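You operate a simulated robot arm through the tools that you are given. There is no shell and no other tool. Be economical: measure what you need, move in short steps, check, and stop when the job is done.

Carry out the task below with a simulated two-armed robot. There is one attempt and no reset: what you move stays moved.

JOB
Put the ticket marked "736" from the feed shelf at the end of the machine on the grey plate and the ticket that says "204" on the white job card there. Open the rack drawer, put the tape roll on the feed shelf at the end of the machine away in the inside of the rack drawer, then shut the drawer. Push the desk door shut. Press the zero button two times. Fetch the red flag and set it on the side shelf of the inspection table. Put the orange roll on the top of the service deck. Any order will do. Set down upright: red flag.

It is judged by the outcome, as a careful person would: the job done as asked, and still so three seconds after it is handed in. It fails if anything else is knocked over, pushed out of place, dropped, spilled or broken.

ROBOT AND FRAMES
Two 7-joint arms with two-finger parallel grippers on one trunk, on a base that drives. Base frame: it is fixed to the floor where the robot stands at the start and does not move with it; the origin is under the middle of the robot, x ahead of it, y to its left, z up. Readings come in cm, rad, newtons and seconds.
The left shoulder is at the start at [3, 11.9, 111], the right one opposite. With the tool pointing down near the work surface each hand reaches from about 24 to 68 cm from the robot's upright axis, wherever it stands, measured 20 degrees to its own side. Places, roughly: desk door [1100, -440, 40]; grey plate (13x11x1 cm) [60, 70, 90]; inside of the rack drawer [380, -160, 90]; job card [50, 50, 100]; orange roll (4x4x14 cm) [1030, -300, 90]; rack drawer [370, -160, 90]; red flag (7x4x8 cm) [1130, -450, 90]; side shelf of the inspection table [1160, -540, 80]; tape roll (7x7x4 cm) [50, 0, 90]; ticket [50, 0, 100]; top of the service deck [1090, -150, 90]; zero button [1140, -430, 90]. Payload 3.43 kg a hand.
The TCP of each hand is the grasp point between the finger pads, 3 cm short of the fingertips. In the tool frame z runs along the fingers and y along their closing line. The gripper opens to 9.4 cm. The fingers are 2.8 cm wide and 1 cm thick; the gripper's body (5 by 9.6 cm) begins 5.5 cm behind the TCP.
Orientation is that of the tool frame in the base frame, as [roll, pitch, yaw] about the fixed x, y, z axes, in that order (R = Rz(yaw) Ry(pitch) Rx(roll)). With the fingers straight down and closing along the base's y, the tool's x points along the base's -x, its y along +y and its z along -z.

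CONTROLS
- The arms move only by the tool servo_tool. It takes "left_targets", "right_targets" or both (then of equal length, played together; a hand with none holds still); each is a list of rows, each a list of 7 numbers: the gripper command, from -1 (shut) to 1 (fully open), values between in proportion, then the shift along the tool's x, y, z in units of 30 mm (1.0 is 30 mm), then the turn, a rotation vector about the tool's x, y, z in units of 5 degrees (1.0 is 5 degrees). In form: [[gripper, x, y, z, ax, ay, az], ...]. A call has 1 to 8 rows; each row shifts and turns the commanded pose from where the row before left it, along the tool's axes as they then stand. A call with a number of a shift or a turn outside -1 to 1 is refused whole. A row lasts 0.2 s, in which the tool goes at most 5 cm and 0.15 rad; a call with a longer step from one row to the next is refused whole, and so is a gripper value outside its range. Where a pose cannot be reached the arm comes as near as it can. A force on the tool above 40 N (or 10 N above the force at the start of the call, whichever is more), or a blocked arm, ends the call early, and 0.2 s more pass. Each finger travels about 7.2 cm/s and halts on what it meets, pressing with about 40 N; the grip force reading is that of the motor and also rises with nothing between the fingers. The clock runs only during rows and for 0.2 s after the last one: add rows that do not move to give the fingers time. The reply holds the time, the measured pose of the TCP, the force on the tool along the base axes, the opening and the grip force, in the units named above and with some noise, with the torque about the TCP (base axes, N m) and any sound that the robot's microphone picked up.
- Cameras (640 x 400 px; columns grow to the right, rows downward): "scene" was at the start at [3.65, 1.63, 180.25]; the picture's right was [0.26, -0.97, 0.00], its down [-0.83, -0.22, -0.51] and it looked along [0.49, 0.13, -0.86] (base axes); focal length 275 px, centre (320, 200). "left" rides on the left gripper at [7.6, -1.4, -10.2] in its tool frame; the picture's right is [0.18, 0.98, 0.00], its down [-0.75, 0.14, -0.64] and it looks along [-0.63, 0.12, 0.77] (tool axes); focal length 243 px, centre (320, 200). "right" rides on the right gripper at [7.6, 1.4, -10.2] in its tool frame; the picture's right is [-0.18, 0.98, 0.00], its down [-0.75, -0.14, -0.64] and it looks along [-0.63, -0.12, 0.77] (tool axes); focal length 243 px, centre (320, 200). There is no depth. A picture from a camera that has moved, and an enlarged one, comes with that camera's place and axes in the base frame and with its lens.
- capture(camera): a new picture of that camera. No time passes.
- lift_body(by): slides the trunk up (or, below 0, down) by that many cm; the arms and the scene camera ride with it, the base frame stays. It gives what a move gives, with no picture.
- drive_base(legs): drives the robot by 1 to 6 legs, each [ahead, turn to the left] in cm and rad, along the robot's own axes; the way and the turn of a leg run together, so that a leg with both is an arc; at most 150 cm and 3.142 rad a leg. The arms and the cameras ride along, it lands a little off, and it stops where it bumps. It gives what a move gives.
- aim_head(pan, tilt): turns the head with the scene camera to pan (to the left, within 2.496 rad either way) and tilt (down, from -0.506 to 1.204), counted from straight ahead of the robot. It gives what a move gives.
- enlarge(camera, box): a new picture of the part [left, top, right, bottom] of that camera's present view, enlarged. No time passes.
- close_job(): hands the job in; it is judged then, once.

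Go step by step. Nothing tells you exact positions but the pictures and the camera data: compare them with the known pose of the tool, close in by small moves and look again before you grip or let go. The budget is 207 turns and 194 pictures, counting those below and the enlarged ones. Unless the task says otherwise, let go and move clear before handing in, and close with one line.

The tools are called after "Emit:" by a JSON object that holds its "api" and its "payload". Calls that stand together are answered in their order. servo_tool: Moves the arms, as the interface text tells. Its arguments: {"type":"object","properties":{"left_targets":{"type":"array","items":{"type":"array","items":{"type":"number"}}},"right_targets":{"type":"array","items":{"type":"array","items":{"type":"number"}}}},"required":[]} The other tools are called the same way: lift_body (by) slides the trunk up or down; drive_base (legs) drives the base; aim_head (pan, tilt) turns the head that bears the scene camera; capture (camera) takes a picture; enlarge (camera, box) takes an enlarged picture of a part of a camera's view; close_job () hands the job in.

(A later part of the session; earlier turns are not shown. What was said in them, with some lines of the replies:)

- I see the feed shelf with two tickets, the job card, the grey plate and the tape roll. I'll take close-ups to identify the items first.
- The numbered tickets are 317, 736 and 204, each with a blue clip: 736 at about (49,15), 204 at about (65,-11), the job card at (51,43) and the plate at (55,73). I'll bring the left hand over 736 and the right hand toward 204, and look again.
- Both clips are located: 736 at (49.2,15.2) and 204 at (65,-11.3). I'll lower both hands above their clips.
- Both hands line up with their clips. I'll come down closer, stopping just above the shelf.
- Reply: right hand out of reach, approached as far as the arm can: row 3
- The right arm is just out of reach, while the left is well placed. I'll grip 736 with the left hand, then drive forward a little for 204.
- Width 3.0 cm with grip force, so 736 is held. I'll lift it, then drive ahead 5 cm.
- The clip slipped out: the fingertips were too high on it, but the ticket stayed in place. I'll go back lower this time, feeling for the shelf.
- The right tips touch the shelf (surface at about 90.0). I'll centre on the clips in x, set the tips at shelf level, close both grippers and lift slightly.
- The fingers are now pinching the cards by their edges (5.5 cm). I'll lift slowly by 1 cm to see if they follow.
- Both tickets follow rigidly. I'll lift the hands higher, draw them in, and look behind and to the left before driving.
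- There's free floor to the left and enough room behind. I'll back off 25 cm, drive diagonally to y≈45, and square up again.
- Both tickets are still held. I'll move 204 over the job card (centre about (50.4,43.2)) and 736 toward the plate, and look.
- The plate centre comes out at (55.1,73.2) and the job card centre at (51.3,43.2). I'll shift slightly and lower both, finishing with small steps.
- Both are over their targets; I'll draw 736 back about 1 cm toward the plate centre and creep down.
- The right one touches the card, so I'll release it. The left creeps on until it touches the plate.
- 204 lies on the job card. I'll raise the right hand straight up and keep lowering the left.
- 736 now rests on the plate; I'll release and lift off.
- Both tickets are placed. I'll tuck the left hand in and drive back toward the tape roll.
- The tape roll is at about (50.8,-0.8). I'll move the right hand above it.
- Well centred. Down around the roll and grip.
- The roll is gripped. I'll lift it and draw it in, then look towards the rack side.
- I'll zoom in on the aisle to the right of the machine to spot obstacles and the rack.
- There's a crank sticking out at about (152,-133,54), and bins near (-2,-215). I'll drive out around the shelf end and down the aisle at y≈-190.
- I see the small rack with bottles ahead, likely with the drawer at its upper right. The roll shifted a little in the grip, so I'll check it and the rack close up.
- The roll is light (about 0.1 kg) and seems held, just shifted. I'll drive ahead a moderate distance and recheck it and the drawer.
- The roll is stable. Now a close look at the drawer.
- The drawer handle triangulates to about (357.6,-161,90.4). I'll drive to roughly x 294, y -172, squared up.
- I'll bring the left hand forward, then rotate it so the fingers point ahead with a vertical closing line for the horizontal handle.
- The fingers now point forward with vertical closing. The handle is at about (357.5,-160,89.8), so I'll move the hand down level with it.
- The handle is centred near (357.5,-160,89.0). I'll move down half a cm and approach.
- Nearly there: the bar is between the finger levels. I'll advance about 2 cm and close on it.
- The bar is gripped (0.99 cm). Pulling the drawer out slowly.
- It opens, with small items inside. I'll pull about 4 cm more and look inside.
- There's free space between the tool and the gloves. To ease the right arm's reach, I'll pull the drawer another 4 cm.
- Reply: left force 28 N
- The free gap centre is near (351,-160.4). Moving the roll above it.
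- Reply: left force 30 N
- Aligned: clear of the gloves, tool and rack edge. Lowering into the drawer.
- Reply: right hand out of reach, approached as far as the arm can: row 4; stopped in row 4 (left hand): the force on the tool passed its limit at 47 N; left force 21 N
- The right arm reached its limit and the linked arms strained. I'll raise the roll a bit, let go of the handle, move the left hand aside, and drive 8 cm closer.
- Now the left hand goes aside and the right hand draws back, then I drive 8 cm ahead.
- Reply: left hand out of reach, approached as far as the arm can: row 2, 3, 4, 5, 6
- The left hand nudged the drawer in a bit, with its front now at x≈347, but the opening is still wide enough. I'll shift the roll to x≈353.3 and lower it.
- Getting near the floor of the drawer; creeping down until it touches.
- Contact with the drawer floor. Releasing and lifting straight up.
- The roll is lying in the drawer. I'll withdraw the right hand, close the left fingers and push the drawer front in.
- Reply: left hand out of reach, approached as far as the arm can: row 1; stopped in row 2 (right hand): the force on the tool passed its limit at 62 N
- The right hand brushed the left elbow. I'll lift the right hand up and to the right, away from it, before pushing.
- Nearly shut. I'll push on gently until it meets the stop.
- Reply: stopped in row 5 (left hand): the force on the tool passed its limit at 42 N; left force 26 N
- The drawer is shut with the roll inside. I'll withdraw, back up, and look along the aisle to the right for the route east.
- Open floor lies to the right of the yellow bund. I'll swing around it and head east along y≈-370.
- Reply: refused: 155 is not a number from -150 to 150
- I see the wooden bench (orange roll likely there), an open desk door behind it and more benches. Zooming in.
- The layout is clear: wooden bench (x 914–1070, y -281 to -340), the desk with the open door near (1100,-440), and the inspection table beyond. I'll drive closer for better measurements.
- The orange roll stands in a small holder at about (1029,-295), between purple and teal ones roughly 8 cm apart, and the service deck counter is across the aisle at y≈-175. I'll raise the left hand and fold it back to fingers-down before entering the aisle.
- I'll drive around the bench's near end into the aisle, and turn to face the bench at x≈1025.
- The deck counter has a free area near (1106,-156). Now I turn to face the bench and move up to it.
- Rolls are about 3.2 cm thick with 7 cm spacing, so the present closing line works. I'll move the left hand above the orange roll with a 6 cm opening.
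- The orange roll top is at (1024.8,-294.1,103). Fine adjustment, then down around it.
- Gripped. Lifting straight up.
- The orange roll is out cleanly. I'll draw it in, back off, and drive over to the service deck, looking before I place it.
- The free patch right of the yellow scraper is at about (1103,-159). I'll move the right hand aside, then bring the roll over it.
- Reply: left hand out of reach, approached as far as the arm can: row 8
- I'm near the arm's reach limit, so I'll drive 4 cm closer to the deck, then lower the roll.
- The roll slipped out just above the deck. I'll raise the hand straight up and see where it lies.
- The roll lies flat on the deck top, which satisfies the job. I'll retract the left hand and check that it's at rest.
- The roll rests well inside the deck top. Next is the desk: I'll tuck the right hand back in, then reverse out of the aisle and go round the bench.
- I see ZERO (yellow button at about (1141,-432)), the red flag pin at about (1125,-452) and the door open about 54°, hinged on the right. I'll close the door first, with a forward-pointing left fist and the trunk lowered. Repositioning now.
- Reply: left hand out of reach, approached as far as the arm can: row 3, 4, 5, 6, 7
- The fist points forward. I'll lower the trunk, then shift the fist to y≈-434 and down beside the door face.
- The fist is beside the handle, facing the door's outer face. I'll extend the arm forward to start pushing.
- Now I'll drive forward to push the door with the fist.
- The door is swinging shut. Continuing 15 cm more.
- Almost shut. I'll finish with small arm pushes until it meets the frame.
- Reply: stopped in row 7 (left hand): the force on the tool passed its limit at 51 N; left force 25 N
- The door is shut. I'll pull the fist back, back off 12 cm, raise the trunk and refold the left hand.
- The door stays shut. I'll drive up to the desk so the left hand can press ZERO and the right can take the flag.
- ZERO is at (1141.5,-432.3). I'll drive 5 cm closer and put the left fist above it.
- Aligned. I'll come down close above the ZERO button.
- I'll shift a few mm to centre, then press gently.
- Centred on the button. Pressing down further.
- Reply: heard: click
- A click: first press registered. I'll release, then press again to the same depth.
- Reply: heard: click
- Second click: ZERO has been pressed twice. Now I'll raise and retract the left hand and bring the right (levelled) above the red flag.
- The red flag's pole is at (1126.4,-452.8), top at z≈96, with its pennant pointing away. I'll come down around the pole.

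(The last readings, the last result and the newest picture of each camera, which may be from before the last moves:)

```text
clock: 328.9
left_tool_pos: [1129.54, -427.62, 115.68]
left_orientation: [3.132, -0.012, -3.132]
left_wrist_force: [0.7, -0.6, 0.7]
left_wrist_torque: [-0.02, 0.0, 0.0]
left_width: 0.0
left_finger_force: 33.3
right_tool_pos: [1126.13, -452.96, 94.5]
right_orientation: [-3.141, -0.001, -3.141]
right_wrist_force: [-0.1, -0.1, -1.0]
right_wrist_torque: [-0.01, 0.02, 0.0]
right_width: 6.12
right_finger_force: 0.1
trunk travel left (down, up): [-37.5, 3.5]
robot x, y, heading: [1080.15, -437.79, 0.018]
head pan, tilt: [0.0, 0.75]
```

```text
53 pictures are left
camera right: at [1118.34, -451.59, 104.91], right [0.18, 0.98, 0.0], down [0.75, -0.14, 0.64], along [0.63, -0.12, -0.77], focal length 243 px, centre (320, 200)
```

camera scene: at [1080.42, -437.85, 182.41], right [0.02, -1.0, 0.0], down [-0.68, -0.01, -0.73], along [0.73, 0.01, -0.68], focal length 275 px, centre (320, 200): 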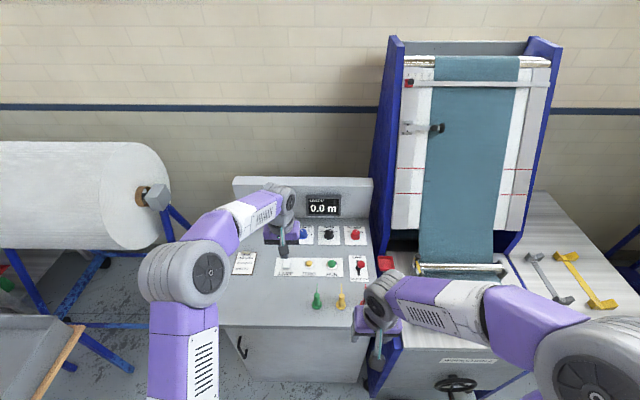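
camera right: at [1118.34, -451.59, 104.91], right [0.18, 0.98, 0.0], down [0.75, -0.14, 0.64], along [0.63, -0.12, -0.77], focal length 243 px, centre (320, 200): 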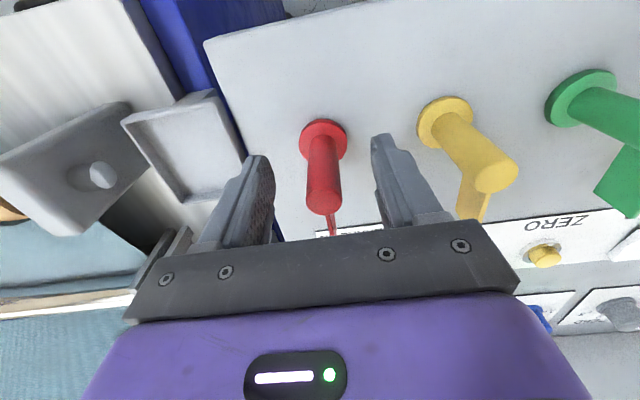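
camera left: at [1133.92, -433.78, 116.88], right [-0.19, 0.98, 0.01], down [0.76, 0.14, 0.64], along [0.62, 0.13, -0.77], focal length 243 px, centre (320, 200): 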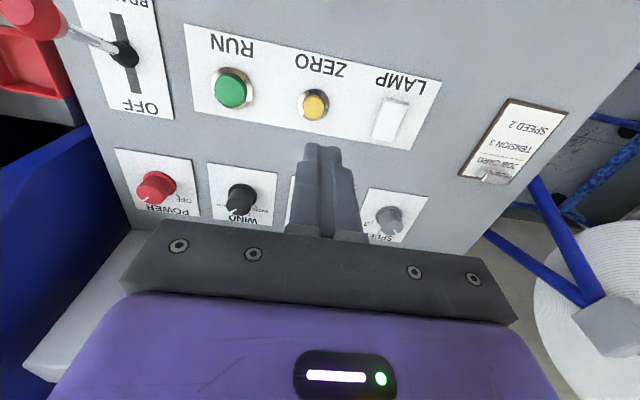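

Centred; 6 mm lower, then grip and lift gently.

Emit:
{"api": "servo_tool", "payload": {"right_targets": [[0.3, 0, 0, 0.2, 0, 0, 0], [-1, 0, 0, 0, 0, 0, 0], [-1, 0, 0, 0, 0, 0, 0], [-1, 0, 0, 0, 0, 0, 0], [-1, 0, 0, 0, 0, 0, 0], [-1, 0, 0, -0.2, 0, 0, 0], [-1, 0, 0, -0.3, 0, 0, 0], [-1, 0, 0, -0.5, 0, 0, 0]]}}

Emit:
{"api": "capture", "payload": {"camera": "right"}}

```text
clock: 330.7
left_tool_pos: [1129.53, -427.45, 115.67]
left_orientation: [3.131, -0.011, -3.132]
left_wrist_force: [0.0, 0.8, 0.2]
left_wrist_torque: [-0.02, -0.02, -0.03]
left_width: 0.01
left_finger_force: 32.6
right_tool_pos: [1126.04, -452.99, 96.82]
right_orientation: [-3.141, 0.001, -3.138]
right_wrist_force: [-1.1, 0.8, -1.1]
right_wrist_torque: [-0.04, 0.0, 0.01]
right_width: 1.85
right_finger_force: 39.9
trunk travel left (down, up): [-37.5, 3.5]
robot x, y, heading: [1080.04, -437.93, 0.02]
head pan, tilt: [0.0, 0.75]
```

```text
52 pictures are left
camera right: at [1118.36, -451.63, 107.2], right [0.18, 0.98, 0.0], down [0.75, -0.14, 0.64], along [0.63, -0.12, -0.77], focal length 243 px, centre (320, 200)
```

right: 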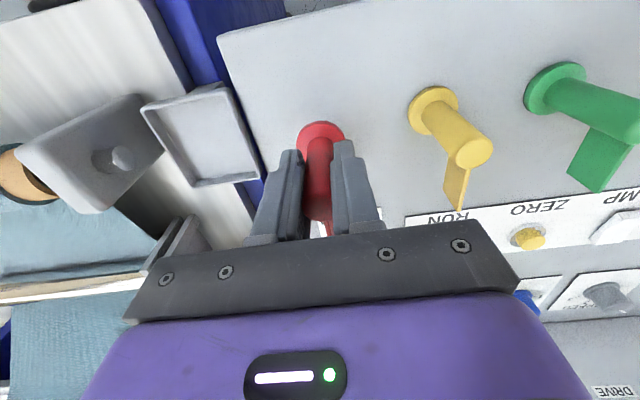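

The flag is held. I'll lift it clear, draw it in a little, and back away from the desk.

Emit:
{"api": "servo_tool", "payload": {"right_targets": [[-1, 0, 0, -0.6, 0, 0, 0], [-1, 0, 0, -0.8, 0, 0, 0], [-1, 0, 0, -0.8, 0, 0, 0], [-1, 0, 0, -0.8, 0, 0, 0], [-1, 0, 0, -0.8, 0, 0, 0], [-1, 0.4, 0, -0.4, 0, 0, 0], [-1, 0.5, 0, 0, 0, 0, 0], [-1, 0.3, 0, 0, 0, 0, 0]]}}

Emit:
{"api": "drive_base", "payload": {"legs": [[-38, 0]]}}

Emit:
{"api": "aim_head", "payload": {"pan": -0.9, "tilt": 0.5}}

Emit:
{"api": "capture", "payload": {"camera": "scene"}}

Emit:
{"api": "capture", "payload": {"camera": "right"}}

```text
clock: 332.5
left_tool_pos: [1129.55, -427.44, 115.54]
left_orientation: [3.132, -0.01, -3.131]
left_wrist_force: [-1.1, -0.3, 0.3]
left_wrist_torque: [0.02, -0.02, 0.0]
left_width: 0.0
left_finger_force: 32.8
right_tool_pos: [1122.53, -453.05, 109.44]
right_orientation: [-3.141, 0.0, -3.141]
right_wrist_force: [-0.8, -0.5, 0.2]
right_wrist_torque: [0.01, 0.03, 0.02]
right_width: 1.84
right_finger_force: 39.8
trunk travel left (down, up): [-37.5, 3.5]
robot x, y, heading: [1079.96, -437.76, 0.017]
head pan, tilt: [0.0, 0.75]
```

```text
clock: 334.9
left_tool_pos: [1091.35, -428.07, 115.59]
left_orientation: [3.133, -0.009, -3.127]
left_wrist_force: [0.2, 0.3, -0.6]
left_wrist_torque: [-0.04, -0.04, 0.01]
left_width: 0.03
left_finger_force: 33.0
right_tool_pos: [1084.46, -453.59, 109.54]
right_orientation: [3.141, 0.0, -3.138]
right_wrist_force: [1.2, -0.2, -1.3]
right_wrist_torque: [0.03, 0.0, -0.03]
right_width: 1.84
right_finger_force: 40.0
trunk travel left (down, up): [-37.5, 3.5]
robot x, y, heading: [1041.71, -438.85, 0.022]
head pan, tilt: [0.0, 0.75]
```

```text
clock: 336.1
left_tool_pos: [1091.32, -427.98, 115.61]
left_orientation: [3.131, -0.011, -3.128]
left_wrist_force: [-0.1, 0.3, -0.8]
left_wrist_torque: [-0.03, 0.04, 0.04]
left_width: 0.0
left_finger_force: 33.0
right_tool_pos: [1084.46, -453.49, 109.41]
right_orientation: [3.141, -0.001, -3.139]
right_wrist_force: [-0.9, 0.5, -0.5]
right_wrist_torque: [-0.02, 0.01, 0.01]
right_width: 1.83
right_finger_force: 40.2
trunk travel left (down, up): [-37.5, 3.5]
robot x, y, heading: [1041.41, -438.33, 0.027]
head pan, tilt: [-0.901, 0.499]
```

```text
51 pictures are left
camera scene: at [1044.62, -445.64, 184.61], right [-0.77, -0.64, 0.0], down [-0.31, 0.37, -0.88], along [0.56, -0.68, -0.48], focal length 275 px, centre (320, 200)
```

scene: 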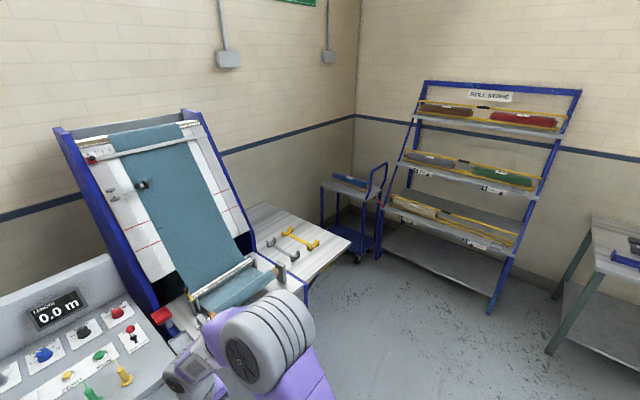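

```text
50 pictures are left
camera right: at [1076.78, -452.15, 119.8], right [0.18, 0.98, 0.0], down [0.75, -0.14, 0.64], along [0.63, -0.12, -0.77], focal length 243 px, centre (320, 200)
```

right: 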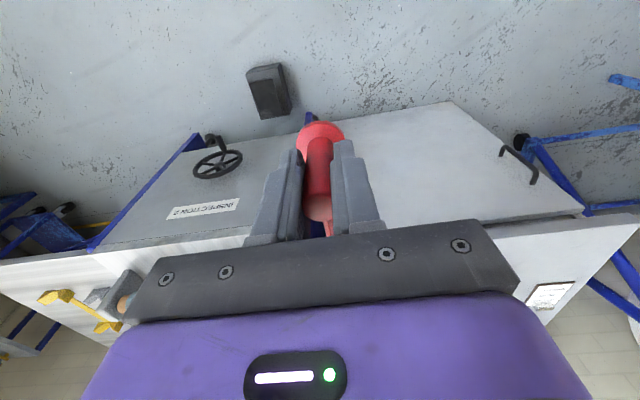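

The side shelf is free to the right of the yellow bracket, around (1136,-554.5). I'll drive over to face it.

Emit:
{"api": "drive_base", "payload": {"legs": [[0, -1.595], [106, 0], [0, 1.57], [30, 0]]}}

Emit:
{"api": "aim_head", "payload": {"pan": -0.1, "tilt": 0.75}}

Emit:
{"api": "capture", "payload": {"camera": "scene"}}

Emit:
{"api": "capture", "payload": {"camera": "right"}}

```text
clock: 350.9
left_tool_pos: [1123.32, -534.04, 115.62]
left_orientation: [3.131, -0.01, -3.134]
left_wrist_force: [1.0, -0.3, 0.5]
left_wrist_torque: [0.0, 0.01, -0.02]
left_width: 0.0
left_finger_force: 33.3
right_tool_pos: [1116.29, -559.47, 109.44]
right_orientation: [3.139, 0.0, 3.138]
right_wrist_force: [0.8, 0.5, -1.0]
right_wrist_torque: [-0.03, 0.0, 0.01]
right_width: 1.85
right_finger_force: 40.4
trunk travel left (down, up): [-37.5, 3.5]
robot x, y, heading: [1073.54, -543.96, 0.017]
head pan, tilt: [-0.901, 0.499]
```

```text
clock: 352.0
left_tool_pos: [1123.38, -534.02, 115.51]
left_orientation: [3.131, -0.01, -3.135]
left_wrist_force: [0.2, 0.2, -0.2]
left_wrist_torque: [-0.02, -0.04, 0.02]
left_width: 0.01
left_finger_force: 32.6
right_tool_pos: [1116.27, -559.49, 109.44]
right_orientation: [3.14, 0.0, 3.136]
right_wrist_force: [-0.1, -0.4, -1.0]
right_wrist_torque: [0.0, -0.02, 0.03]
right_width: 1.86
right_finger_force: 39.5
trunk travel left (down, up): [-37.5, 3.5]
robot x, y, heading: [1073.78, -543.75, 0.011]
head pan, tilt: [-0.099, 0.75]
```

```text
49 pictures are left
camera scene: at [1079.01, -545.02, 182.41], right [-0.09, -1.0, 0.0], down [-0.68, 0.06, -0.73], along [0.73, -0.06, -0.68], focal length 275 px, centre (320, 200)
```

scene: 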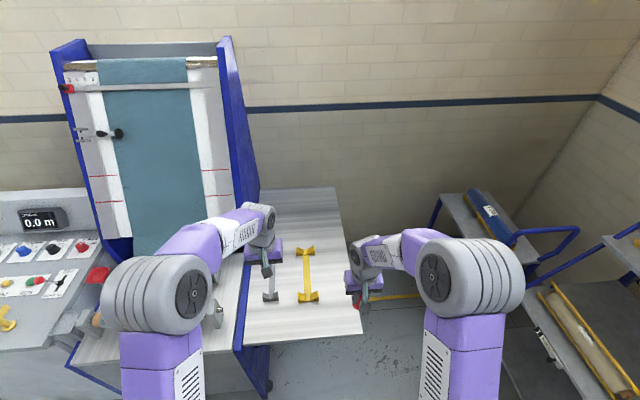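

```text
48 pictures are left
camera right: at [1108.6, -558.09, 119.8], right [0.19, 0.98, 0.0], down [0.75, -0.14, 0.64], along [0.63, -0.12, -0.77], focal length 243 px, centre (320, 200)
```

right: 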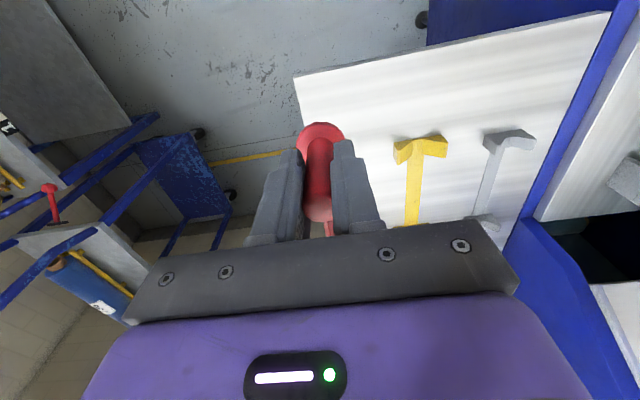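

The flag is still upright in the grip. I'll drive 5 cm closer and bring the flag over (1136,-556).

Emit:
{"api": "drive_base", "payload": {"legs": [[5, 0]]}}

Emit:
{"api": "servo_tool", "payload": {"right_targets": [[-1, -0.4, 0.1, 0, 0, 0, 0], [-1, -0.7, 0.16, 0, 0, 0, 0], [-1, -0.7, 0.16, 0, 0, 0, 0], [-1, -0.7, 0.16, 0, 0, 0, 0], [-1, -0.7, 0.16, 0.3, 0, 0, 0], [-1, -0.7, 0.16, 0.5, 0, 0, 0], [-1, -0.6, 0.16, 0.6, 0, 0, 0], [-1, -0.4, 0.1, 0.6, 0, 0, 0]]}}

Emit:
{"api": "capture", "payload": {"camera": "right"}}

Emit:
{"api": "capture", "payload": {"camera": "scene"}}

```text
clock: 353.0
left_tool_pos: [1128.3, -533.91, 115.69]
left_orientation: [3.131, -0.01, -3.134]
left_wrist_force: [-0.3, -0.3, -0.3]
left_wrist_torque: [0.0, 0.0, 0.0]
left_width: 0.0
left_finger_force: 32.1
right_tool_pos: [1121.22, -559.54, 109.51]
right_orientation: [-3.141, -0.004, 3.14]
right_wrist_force: [0.3, 0.5, -0.7]
right_wrist_torque: [-0.01, 0.04, 0.02]
right_width: 1.84
right_finger_force: 39.9
trunk travel left (down, up): [-37.5, 3.5]
robot x, y, heading: [1078.68, -544.24, 0.019]
head pan, tilt: [-0.099, 0.75]
```

```text
clock: 354.8
left_tool_pos: [1128.31, -534.07, 115.63]
left_orientation: [3.132, -0.01, -3.136]
left_wrist_force: [1.4, 0.2, -0.2]
left_wrist_torque: [-0.02, -0.04, 0.01]
left_width: 0.0
left_finger_force: 33.0
right_tool_pos: [1135.91, -556.11, 103.36]
right_orientation: [3.141, -0.002, 3.139]
right_wrist_force: [-0.2, -0.6, -1.0]
right_wrist_torque: [0.05, -0.02, -0.01]
right_width: 1.85
right_finger_force: 40.7
trunk travel left (down, up): [-37.5, 3.5]
robot x, y, heading: [1078.42, -544.28, 0.013]
head pan, tilt: [-0.099, 0.75]
```

```text
47 pictures are left
camera right: at [1128.29, -554.65, 113.72], right [0.19, 0.98, 0.0], down [0.75, -0.14, 0.64], along [0.63, -0.12, -0.77], focal length 243 px, centre (320, 200)
```

right: 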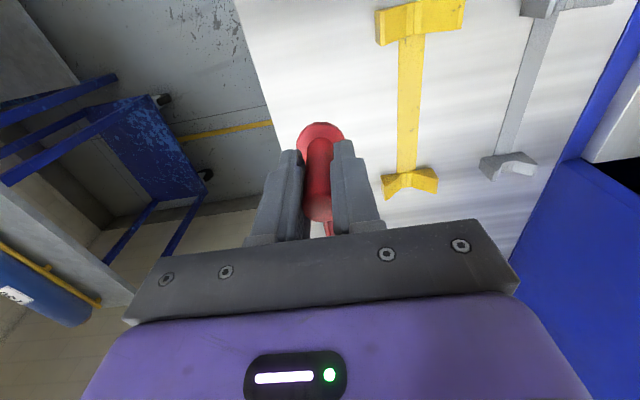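

```text
46 pictures are left
camera scene: at [1084.04, -544.94, 182.41], right [-0.09, -1.0, 0.0], down [-0.68, 0.06, -0.73], along [0.73, -0.06, -0.68], focal length 275 px, centre (320, 200)
```

scene: 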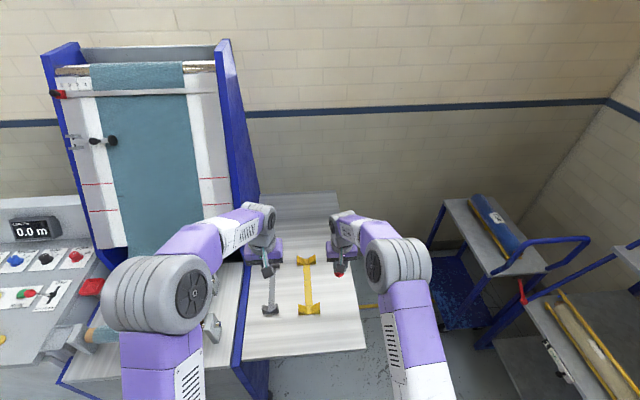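

Good spot: clear of the bracket (edge y≈-549.5) and the shelf edge (y≈-564). Lowering.

Emit:
{"api": "servo_tool", "payload": {"right_targets": [[-1, 0, -0.1, 0.5, 0, 0, 0], [-1, 0, 0, 0.8, 0, 0, 0], [-1, 0, 0, 0.8, 0, 0, 0], [-1, 0, 0, 0.8, 0, 0, 0], [-1, 0, 0, 0.7, 0, 0, 0], [-1, 0, 0, 0.4, 0, 0, 0], [-1, 0, 0, 0.2, 0, 0, 0]]}}

Emit:
{"api": "capture", "payload": {"camera": "right"}}

Emit:
{"api": "enlarge", "payload": {"camera": "scene", "box": [220, 180, 420, 360]}}

```text
clock: 356.4
left_tool_pos: [1128.34, -534.0, 115.52]
left_orientation: [3.133, -0.01, -3.134]
left_wrist_force: [0.3, -0.4, -0.1]
left_wrist_torque: [-0.02, 0.03, 0.01]
left_width: 0.03
left_finger_force: 33.3
right_tool_pos: [1135.76, -556.2, 90.82]
right_orientation: [3.141, 0.0, 3.14]
right_wrist_force: [-0.2, -0.5, -0.5]
right_wrist_torque: [-0.02, 0.03, 0.03]
right_width: 1.85
right_finger_force: 40.1
trunk travel left (down, up): [-37.5, 3.5]
robot x, y, heading: [1078.32, -544.27, 0.015]
head pan, tilt: [-0.099, 0.75]
```

```text
45 pictures are left
camera right: at [1128.18, -554.86, 101.15], right [0.19, 0.98, 0.0], down [0.75, -0.14, 0.64], along [0.63, -0.12, -0.77], focal length 243 px, centre (320, 200)
```

right: 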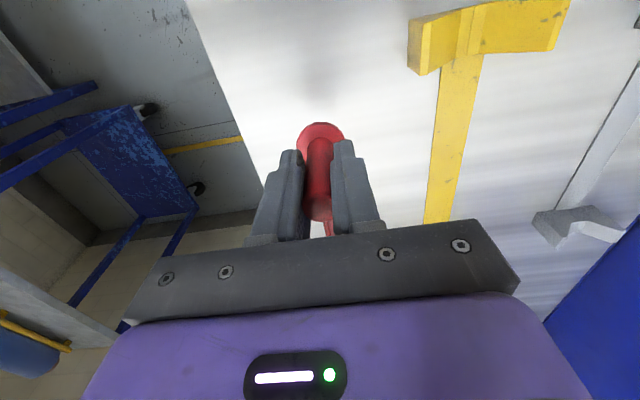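

```text
2.22 times, centred on (320, 270) of scene
camera zoom: at [1083.99, -544.95, 182.41], right [-0.09, -1.0, 0.0], down [-0.68, 0.06, -0.73], along [0.73, -0.06, -0.68], focal length 612 px, centre (320, 44)
```

zoom: 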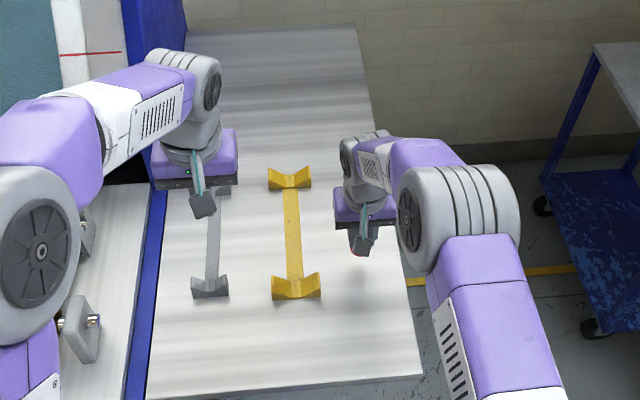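

Emit:
{"api": "servo_tool", "payload": {"right_targets": [[-1, 0, 0, 0.12, 0, 0, 0], [-1, 0, 0, 0.12, 0, 0, 0], [-1, 0, 0, 0.12, 0, 0, 0], [-1, 0, 0, 0.1, 0, 0, 0], [-1, 0, 0, 0.1, 0, 0, 0]]}}

Emit:
{"api": "servo_tool", "payload": {"right_targets": [[-1, 0, 0, 0.1, 0, 0, 0], [-1, 0, 0, 0.1, 0, 0, 0], [-1, 0, 0, 0.08, 0, 0, 0]]}}

```text
clock: 357.6
left_tool_pos: [1128.23, -533.97, 115.53]
left_orientation: [3.131, -0.01, -3.135]
left_wrist_force: [-0.1, -0.6, -0.4]
left_wrist_torque: [0.0, 0.02, -0.03]
left_width: 0.0
left_finger_force: 33.3
right_tool_pos: [1135.92, -556.46, 89.1]
right_orientation: [3.14, 0.001, 3.137]
right_wrist_force: [-0.3, -0.8, -0.6]
right_wrist_torque: [0.01, 0.02, 0.03]
right_width: 1.83
right_finger_force: 39.9
trunk travel left (down, up): [-37.5, 3.5]
robot x, y, heading: [1078.32, -544.66, 0.016]
head pan, tilt: [-0.099, 0.75]
```

```text
clock: 358.4
left_tool_pos: [1128.2, -534.01, 115.73]
left_orientation: [3.13, -0.011, -3.136]
left_wrist_force: [-0.2, 0.9, -0.5]
left_wrist_torque: [0.02, 0.0, 0.01]
left_width: 0.01
left_finger_force: 32.6
right_tool_pos: [1135.86, -556.24, 88.18]
right_orientation: [-3.141, -0.001, 3.136]
right_wrist_force: [0.6, -0.1, -0.7]
right_wrist_torque: [-0.02, 0.01, -0.01]
right_width: 1.85
right_finger_force: 40.2
trunk travel left (down, up): [-37.5, 3.5]
robot x, y, heading: [1078.7, -544.2, 0.014]
head pan, tilt: [-0.099, 0.75]
```

Emit:
{"api": "servo_tool", "payload": {"right_targets": [[-1, 0, 0, 0.08, 0, 0, 0], [-1, 0, 0, 0.08, 0, 0, 0], [-1, 0, 0, 0.06, 0, 0, 0]]}}

Emit:
{"api": "servo_tool", "payload": {"right_targets": [[-1, 0, 0, 0.06, 0, 0, 0], [-1, 0, 0, 0.06, 0, 0, 0]]}}

Emit:
{"api": "capture", "payload": {"camera": "right"}}

```text
clock: 359.2
left_tool_pos: [1128.32, -533.94, 115.63]
left_orientation: [3.132, -0.01, -3.136]
left_wrist_force: [0.3, 0.1, -0.2]
left_wrist_torque: [-0.02, -0.01, -0.02]
left_width: 0.02
left_finger_force: 32.9
right_tool_pos: [1135.86, -556.39, 87.6]
right_orientation: [-3.14, -0.003, 3.138]
right_wrist_force: [0.7, 0.1, -0.7]
right_wrist_torque: [0.02, -0.02, -0.04]
right_width: 1.83
right_finger_force: 39.5
trunk travel left (down, up): [-37.5, 3.5]
robot x, y, heading: [1078.66, -543.86, 0.015]
head pan, tilt: [-0.099, 0.75]
```

```text
clock: 359.8
left_tool_pos: [1128.29, -534.04, 115.6]
left_orientation: [3.13, -0.01, -3.133]
left_wrist_force: [-0.3, -0.1, -0.7]
left_wrist_torque: [0.03, -0.02, 0.01]
left_width: 0.02
left_finger_force: 32.5
right_tool_pos: [1135.9, -556.34, 87.23]
right_orientation: [3.141, 0.0, 3.138]
right_wrist_force: [0.4, -0.1, -0.8]
right_wrist_torque: [0.01, -0.02, 0.02]
right_width: 1.83
right_finger_force: 40.6
trunk travel left (down, up): [-37.5, 3.5]
robot x, y, heading: [1078.67, -544.05, 0.012]
head pan, tilt: [-0.099, 0.75]
```

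```text
43 pictures are left
camera right: at [1128.25, -554.94, 97.66], right [0.19, 0.98, 0.0], down [0.75, -0.14, 0.64], along [0.63, -0.12, -0.77], focal length 243 px, centre (320, 200)
```

right: 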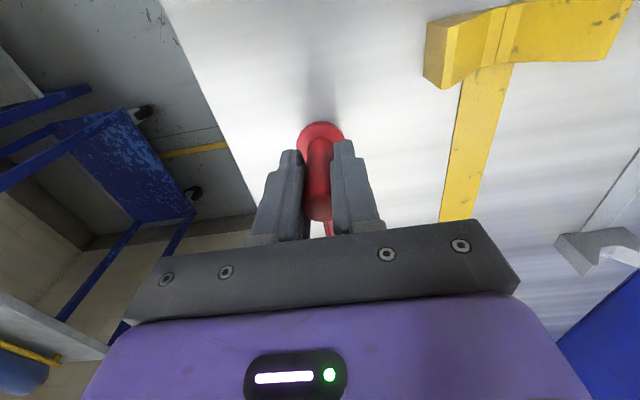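

Emit:
{"api": "servo_tool", "payload": {"right_targets": [[-1, 0, 0, 0.07, 0, 0, 0], [-1, 0, 0, 0.07, 0, 0, 0], [-1, 0, 0, 0.06, 0, 0, 0]]}}

Emit:
{"api": "servo_tool", "payload": {"right_targets": [[-1, 0, 0, 0.06, 0, 0, 0], [-1, 0, 0, 0.06, 0, 0, 0]]}}

Emit:
{"api": "servo_tool", "payload": {"right_targets": [[-1, 0, 0, 0.06, 0, 0, 0], [-1, 0, 0, 0.06, 0, 0, 0]]}}

```text
clock: 360.6
left_tool_pos: [1128.25, -533.94, 115.61]
left_orientation: [3.132, -0.011, -3.134]
left_wrist_force: [-0.4, 0.6, 0.2]
left_wrist_torque: [0.02, 0.02, 0.01]
left_width: 0.01
left_finger_force: 32.9
right_tool_pos: [1135.98, -556.33, 86.64]
right_orientation: [-3.141, -0.001, 3.137]
right_wrist_force: [0.1, -0.3, -1.4]
right_wrist_torque: [-0.01, -0.01, 0.01]
right_width: 1.85
right_finger_force: 40.7
trunk travel left (down, up): [-37.5, 3.5]
robot x, y, heading: [1078.47, -544.31, 0.018]
head pan, tilt: [-0.099, 0.75]
```

```text
clock: 361.2
left_tool_pos: [1128.25, -534.05, 115.61]
left_orientation: [3.132, -0.01, -3.134]
left_wrist_force: [0.9, -0.1, 0.4]
left_wrist_torque: [0.02, -0.02, 0.01]
left_width: 0.0
left_finger_force: 33.3
right_tool_pos: [1135.9, -556.39, 86.25]
right_orientation: [3.141, -0.002, 3.137]
right_wrist_force: [-0.3, 0.4, -0.8]
right_wrist_torque: [-0.02, -0.03, -0.01]
right_width: 1.83
right_finger_force: 39.7
trunk travel left (down, up): [-37.5, 3.5]
robot x, y, heading: [1078.23, -543.95, 0.01]
head pan, tilt: [-0.099, 0.75]
```

```text
clock: 361.8
left_tool_pos: [1128.29, -533.94, 115.57]
left_orientation: [3.13, -0.01, -3.135]
left_wrist_force: [-0.5, 0.3, 0.1]
left_wrist_torque: [-0.01, -0.01, 0.05]
left_width: 0.03
left_finger_force: 32.6
right_tool_pos: [1135.89, -556.22, 85.98]
right_orientation: [3.141, -0.001, 3.137]
right_wrist_force: [0.0, 0.1, -2.1]
right_wrist_torque: [-0.01, 0.0, 0.06]
right_width: 1.87
right_finger_force: 40.2
trunk travel left (down, up): [-37.5, 3.5]
robot x, y, heading: [1078.79, -544.18, 0.019]
head pan, tilt: [-0.099, 0.75]
```

Emit:
{"api": "servo_tool", "payload": {"right_targets": [[-1, 0, 0, 0.06, 0, 0, 0], [-1, 0, 0, 0.06, 0, 0, 0]]}}

Emit:
{"api": "servo_tool", "payload": {"right_targets": [[-1, 0, 0, 0.06, 0, 0, 0], [-1, 0, 0, 0.06, 0, 0, 0]]}}

Emit:
{"api": "capture", "payload": {"camera": "right"}}

```text
clock: 362.4
left_tool_pos: [1128.08, -533.98, 115.71]
left_orientation: [3.132, -0.009, -3.135]
left_wrist_force: [-0.2, -0.2, -0.5]
left_wrist_torque: [-0.01, -0.03, 0.02]
left_width: 0.01
left_finger_force: 33.5
right_tool_pos: [1135.88, -556.24, 85.97]
right_orientation: [3.139, 0.003, 3.137]
right_wrist_force: [-5.6, -0.1, 20.9]
right_wrist_torque: [-0.02, 0.45, 0.03]
right_width: 1.84
right_finger_force: 39.8
trunk travel left (down, up): [-37.5, 3.5]
robot x, y, heading: [1078.54, -544.25, 0.018]
head pan, tilt: [-0.099, 0.75]
```

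```text
clock: 363.0
left_tool_pos: [1127.99, -533.92, 115.69]
left_orientation: [3.132, -0.008, -3.133]
left_wrist_force: [1.0, 0.6, 0.1]
left_wrist_torque: [-0.04, -0.02, -0.02]
left_width: 0.01
left_finger_force: 33.3
right_tool_pos: [1135.91, -556.17, 85.78]
right_orientation: [3.141, 0.008, 3.137]
right_wrist_force: [-2.3, -0.5, 34.8]
right_wrist_torque: [-0.01, 0.21, 0.0]
right_width: 1.83
right_finger_force: 40.0
trunk travel left (down, up): [-37.5, 3.5]
robot x, y, heading: [1078.48, -543.74, 0.019]
head pan, tilt: [-0.099, 0.75]
```

```text
42 pictures are left
camera right: at [1128.25, -554.84, 96.05], right [0.19, 0.98, 0.0], down [0.75, -0.14, 0.65], along [0.64, -0.12, -0.76], focal length 243 px, centre (320, 200)
```

right: 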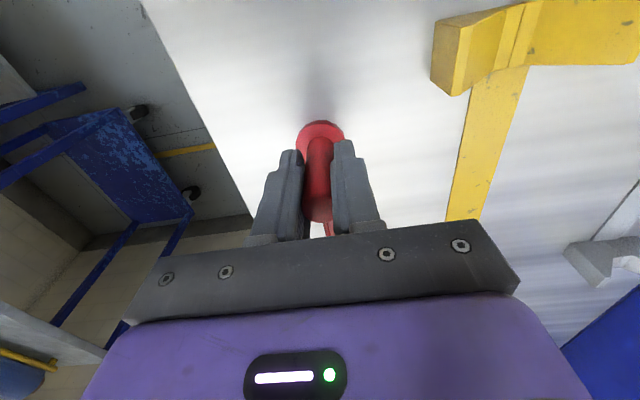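

Firm contact. I'll ease the pressure off, open a little, and lift straight up.

Emit:
{"api": "servo_tool", "payload": {"right_targets": [[-1, 0, 0, -0.08, 0, 0, 0], [-1, 0, 0, -0.06, 0, 0, 0], [-0.45, 0, 0, 0, 0, 0, 0], [-0.2, 0, 0, 0, 0, 0, 0], [-0.04, 0, 0, 0, 0, 0, 0], [-0.04, 0, 0, 0, 0, 0, 0]]}}

Emit:
{"api": "capture", "payload": {"camera": "right"}}

```text
clock: 364.4
left_tool_pos: [1128.32, -533.98, 115.58]
left_orientation: [3.132, -0.011, -3.134]
left_wrist_force: [0.6, 0.3, -0.2]
left_wrist_torque: [0.01, 0.03, -0.03]
left_width: 0.0
left_finger_force: 32.9
right_tool_pos: [1135.76, -556.3, 85.68]
right_orientation: [-3.141, -0.002, 3.139]
right_wrist_force: [0.0, -0.6, 0.2]
right_wrist_torque: [0.0, -0.04, 0.01]
right_width: 4.5
right_finger_force: 0.1
trunk travel left (down, up): [-37.5, 3.5]
robot x, y, heading: [1078.76, -544.13, 0.013]
head pan, tilt: [-0.099, 0.75]
```

```text
41 pictures are left
camera right: at [1128.22, -554.89, 96.08], right [0.19, 0.98, 0.0], down [0.75, -0.14, 0.64], along [0.63, -0.12, -0.77], focal length 243 px, centre (320, 200)
```

right: 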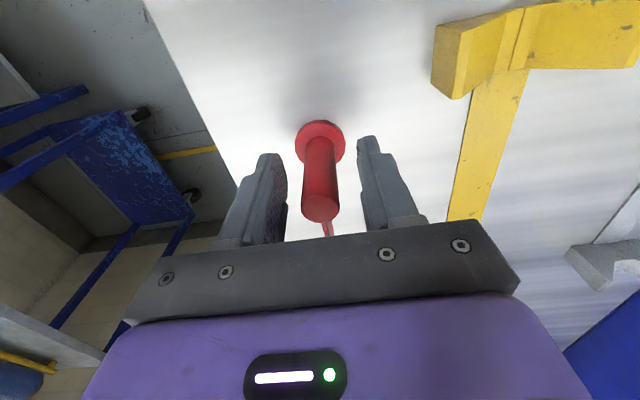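

The flag stands free and upright. Lifting away.

Emit:
{"api": "servo_tool", "payload": {"right_targets": [[-0.04, 0, 0, -0.3, 0, 0, 0], [-0.04, 0, 0, -0.6, 0, 0, 0], [-0.04, 0, 0, -0.9, 0, 0, 0], [-0.04, 0, 0, -0.9, 0, 0, 0], [-0.04, 0, 0, -0.9, 0, 0, 0], [-0.04, 0, 0, -0.9, 0, 0, 0], [-0.04, 0.6, 0, -0.9, 0, 0, 0], [-0.04, 0.8, 0, -0.6, 0, 0, 0]]}}

Emit:
{"api": "capture", "payload": {"camera": "right"}}

Emit:
{"api": "drive_base", "payload": {"legs": [[-30, 0]]}}

Emit:
{"api": "aim_head", "payload": {"pan": 0.2, "tilt": 0.55}}

Emit:
{"api": "capture", "payload": {"camera": "scene"}}

```text
clock: 366.2
left_tool_pos: [1128.23, -533.98, 115.73]
left_orientation: [3.13, -0.012, -3.134]
left_wrist_force: [-0.1, 0.5, -0.6]
left_wrist_torque: [-0.03, 0.03, -0.03]
left_width: 0.0
left_finger_force: 32.9
right_tool_pos: [1131.59, -556.26, 103.83]
right_orientation: [-3.141, 0.0, 3.139]
right_wrist_force: [0.7, -0.7, -0.2]
right_wrist_torque: [-0.01, 0.01, -0.01]
right_width: 4.5
right_finger_force: 0.0
trunk travel left (down, up): [-37.5, 3.5]
robot x, y, heading: [1078.54, -544.27, 0.013]
head pan, tilt: [-0.099, 0.75]
```

```text
40 pictures are left
camera right: at [1123.94, -554.84, 114.09], right [0.19, 0.98, 0.0], down [0.75, -0.14, 0.64], along [0.63, -0.12, -0.77], focal length 243 px, centre (320, 200)
```

right: 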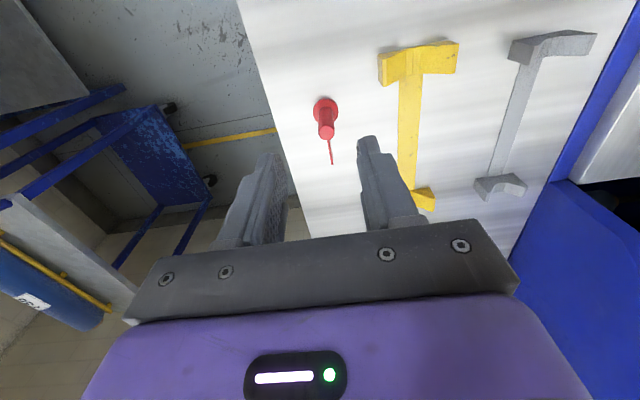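

```text
clock: 368.2
left_tool_pos: [1097.85, -534.47, 115.64]
left_orientation: [3.131, -0.01, -3.139]
left_wrist_force: [-0.4, -0.2, 0.9]
left_wrist_torque: [0.02, 0.02, 0.01]
left_width: 0.0
left_finger_force: 33.4
right_tool_pos: [1101.15, -556.76, 103.72]
right_orientation: [-3.14, -0.001, 3.135]
right_wrist_force: [0.4, 0.2, -0.4]
right_wrist_torque: [-0.03, 0.01, 0.04]
right_width: 4.54
right_finger_force: 0.0
trunk travel left (down, up): [-37.5, 3.5]
robot x, y, heading: [1048.23, -544.06, 0.013]
head pan, tilt: [-0.099, 0.75]
```

```text
clock: 369.0
left_tool_pos: [1097.94, -534.53, 115.56]
left_orientation: [3.131, -0.01, -3.137]
left_wrist_force: [0.1, -1.1, -0.3]
left_wrist_torque: [0.03, 0.0, -0.02]
left_width: 0.02
left_finger_force: 33.1
right_tool_pos: [1101.12, -556.81, 103.67]
right_orientation: [-3.141, -0.004, 3.136]
right_wrist_force: [-0.1, 0.4, -0.3]
right_wrist_torque: [0.04, 0.02, -0.01]
right_width: 4.53
right_finger_force: 0.3
trunk travel left (down, up): [-37.5, 3.5]
robot x, y, heading: [1047.95, -544.43, 0.008]
head pan, tilt: [0.201, 0.55]
```

```text
39 pictures are left
camera scene: at [1054.07, -542.71, 184.14], right [0.21, -0.98, 0.0], down [-0.51, -0.11, -0.85], along [0.83, 0.18, -0.52], focal length 275 px, centre (320, 200)
```

scene: 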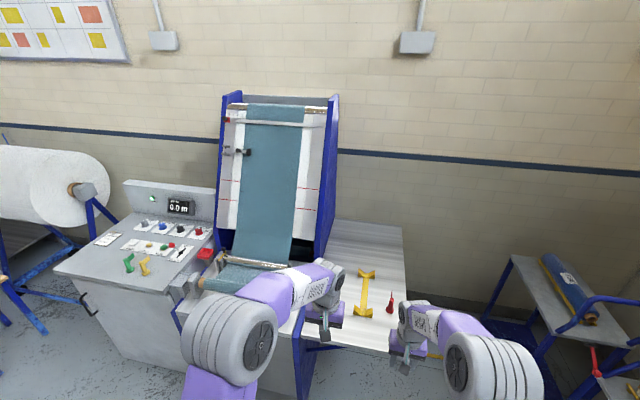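

The flag stands upright on the side shelf and the door is still shut. Quick zoom to confirm before handing in.

Emit:
{"api": "enlarge", "payload": {"camera": "scene", "box": [40, 170, 440, 400]}}

```text
1.60 times, centred on (240, 285) of scene
camera zoom: at [1054.07, -542.71, 184.14], right [0.21, -0.98, 0.0], down [-0.51, -0.11, -0.85], along [0.83, 0.18, -0.52], focal length 441 px, centre (448, 64)
```

zoom: 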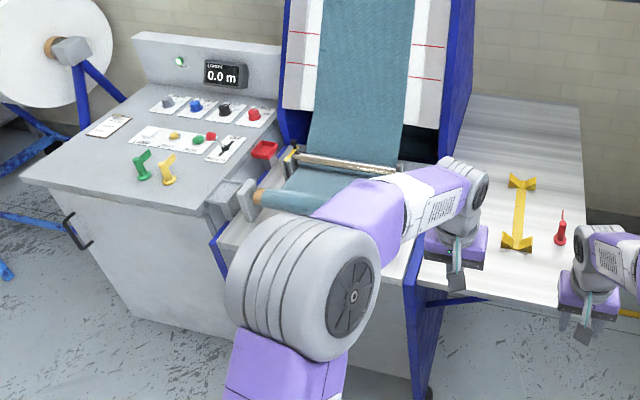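

The desk door is shut, the flag stands upright, and both hands are clear. Handing in.

Emit:
{"api": "close_job", "payload": {}}

```text
The job is handed in.
```

The whole job is done and handed in, with one slip: the orange roll came out of the gripper a few centimetres above the service deck and is lying flat on it. Ticket 736 is on the grey plate and 204 is on the job card. The tape roll is in the shut rack drawer, and the desk door is shut. Zero was pressed twice (two clicks heard), and the red flag stands upright on the side shelf.
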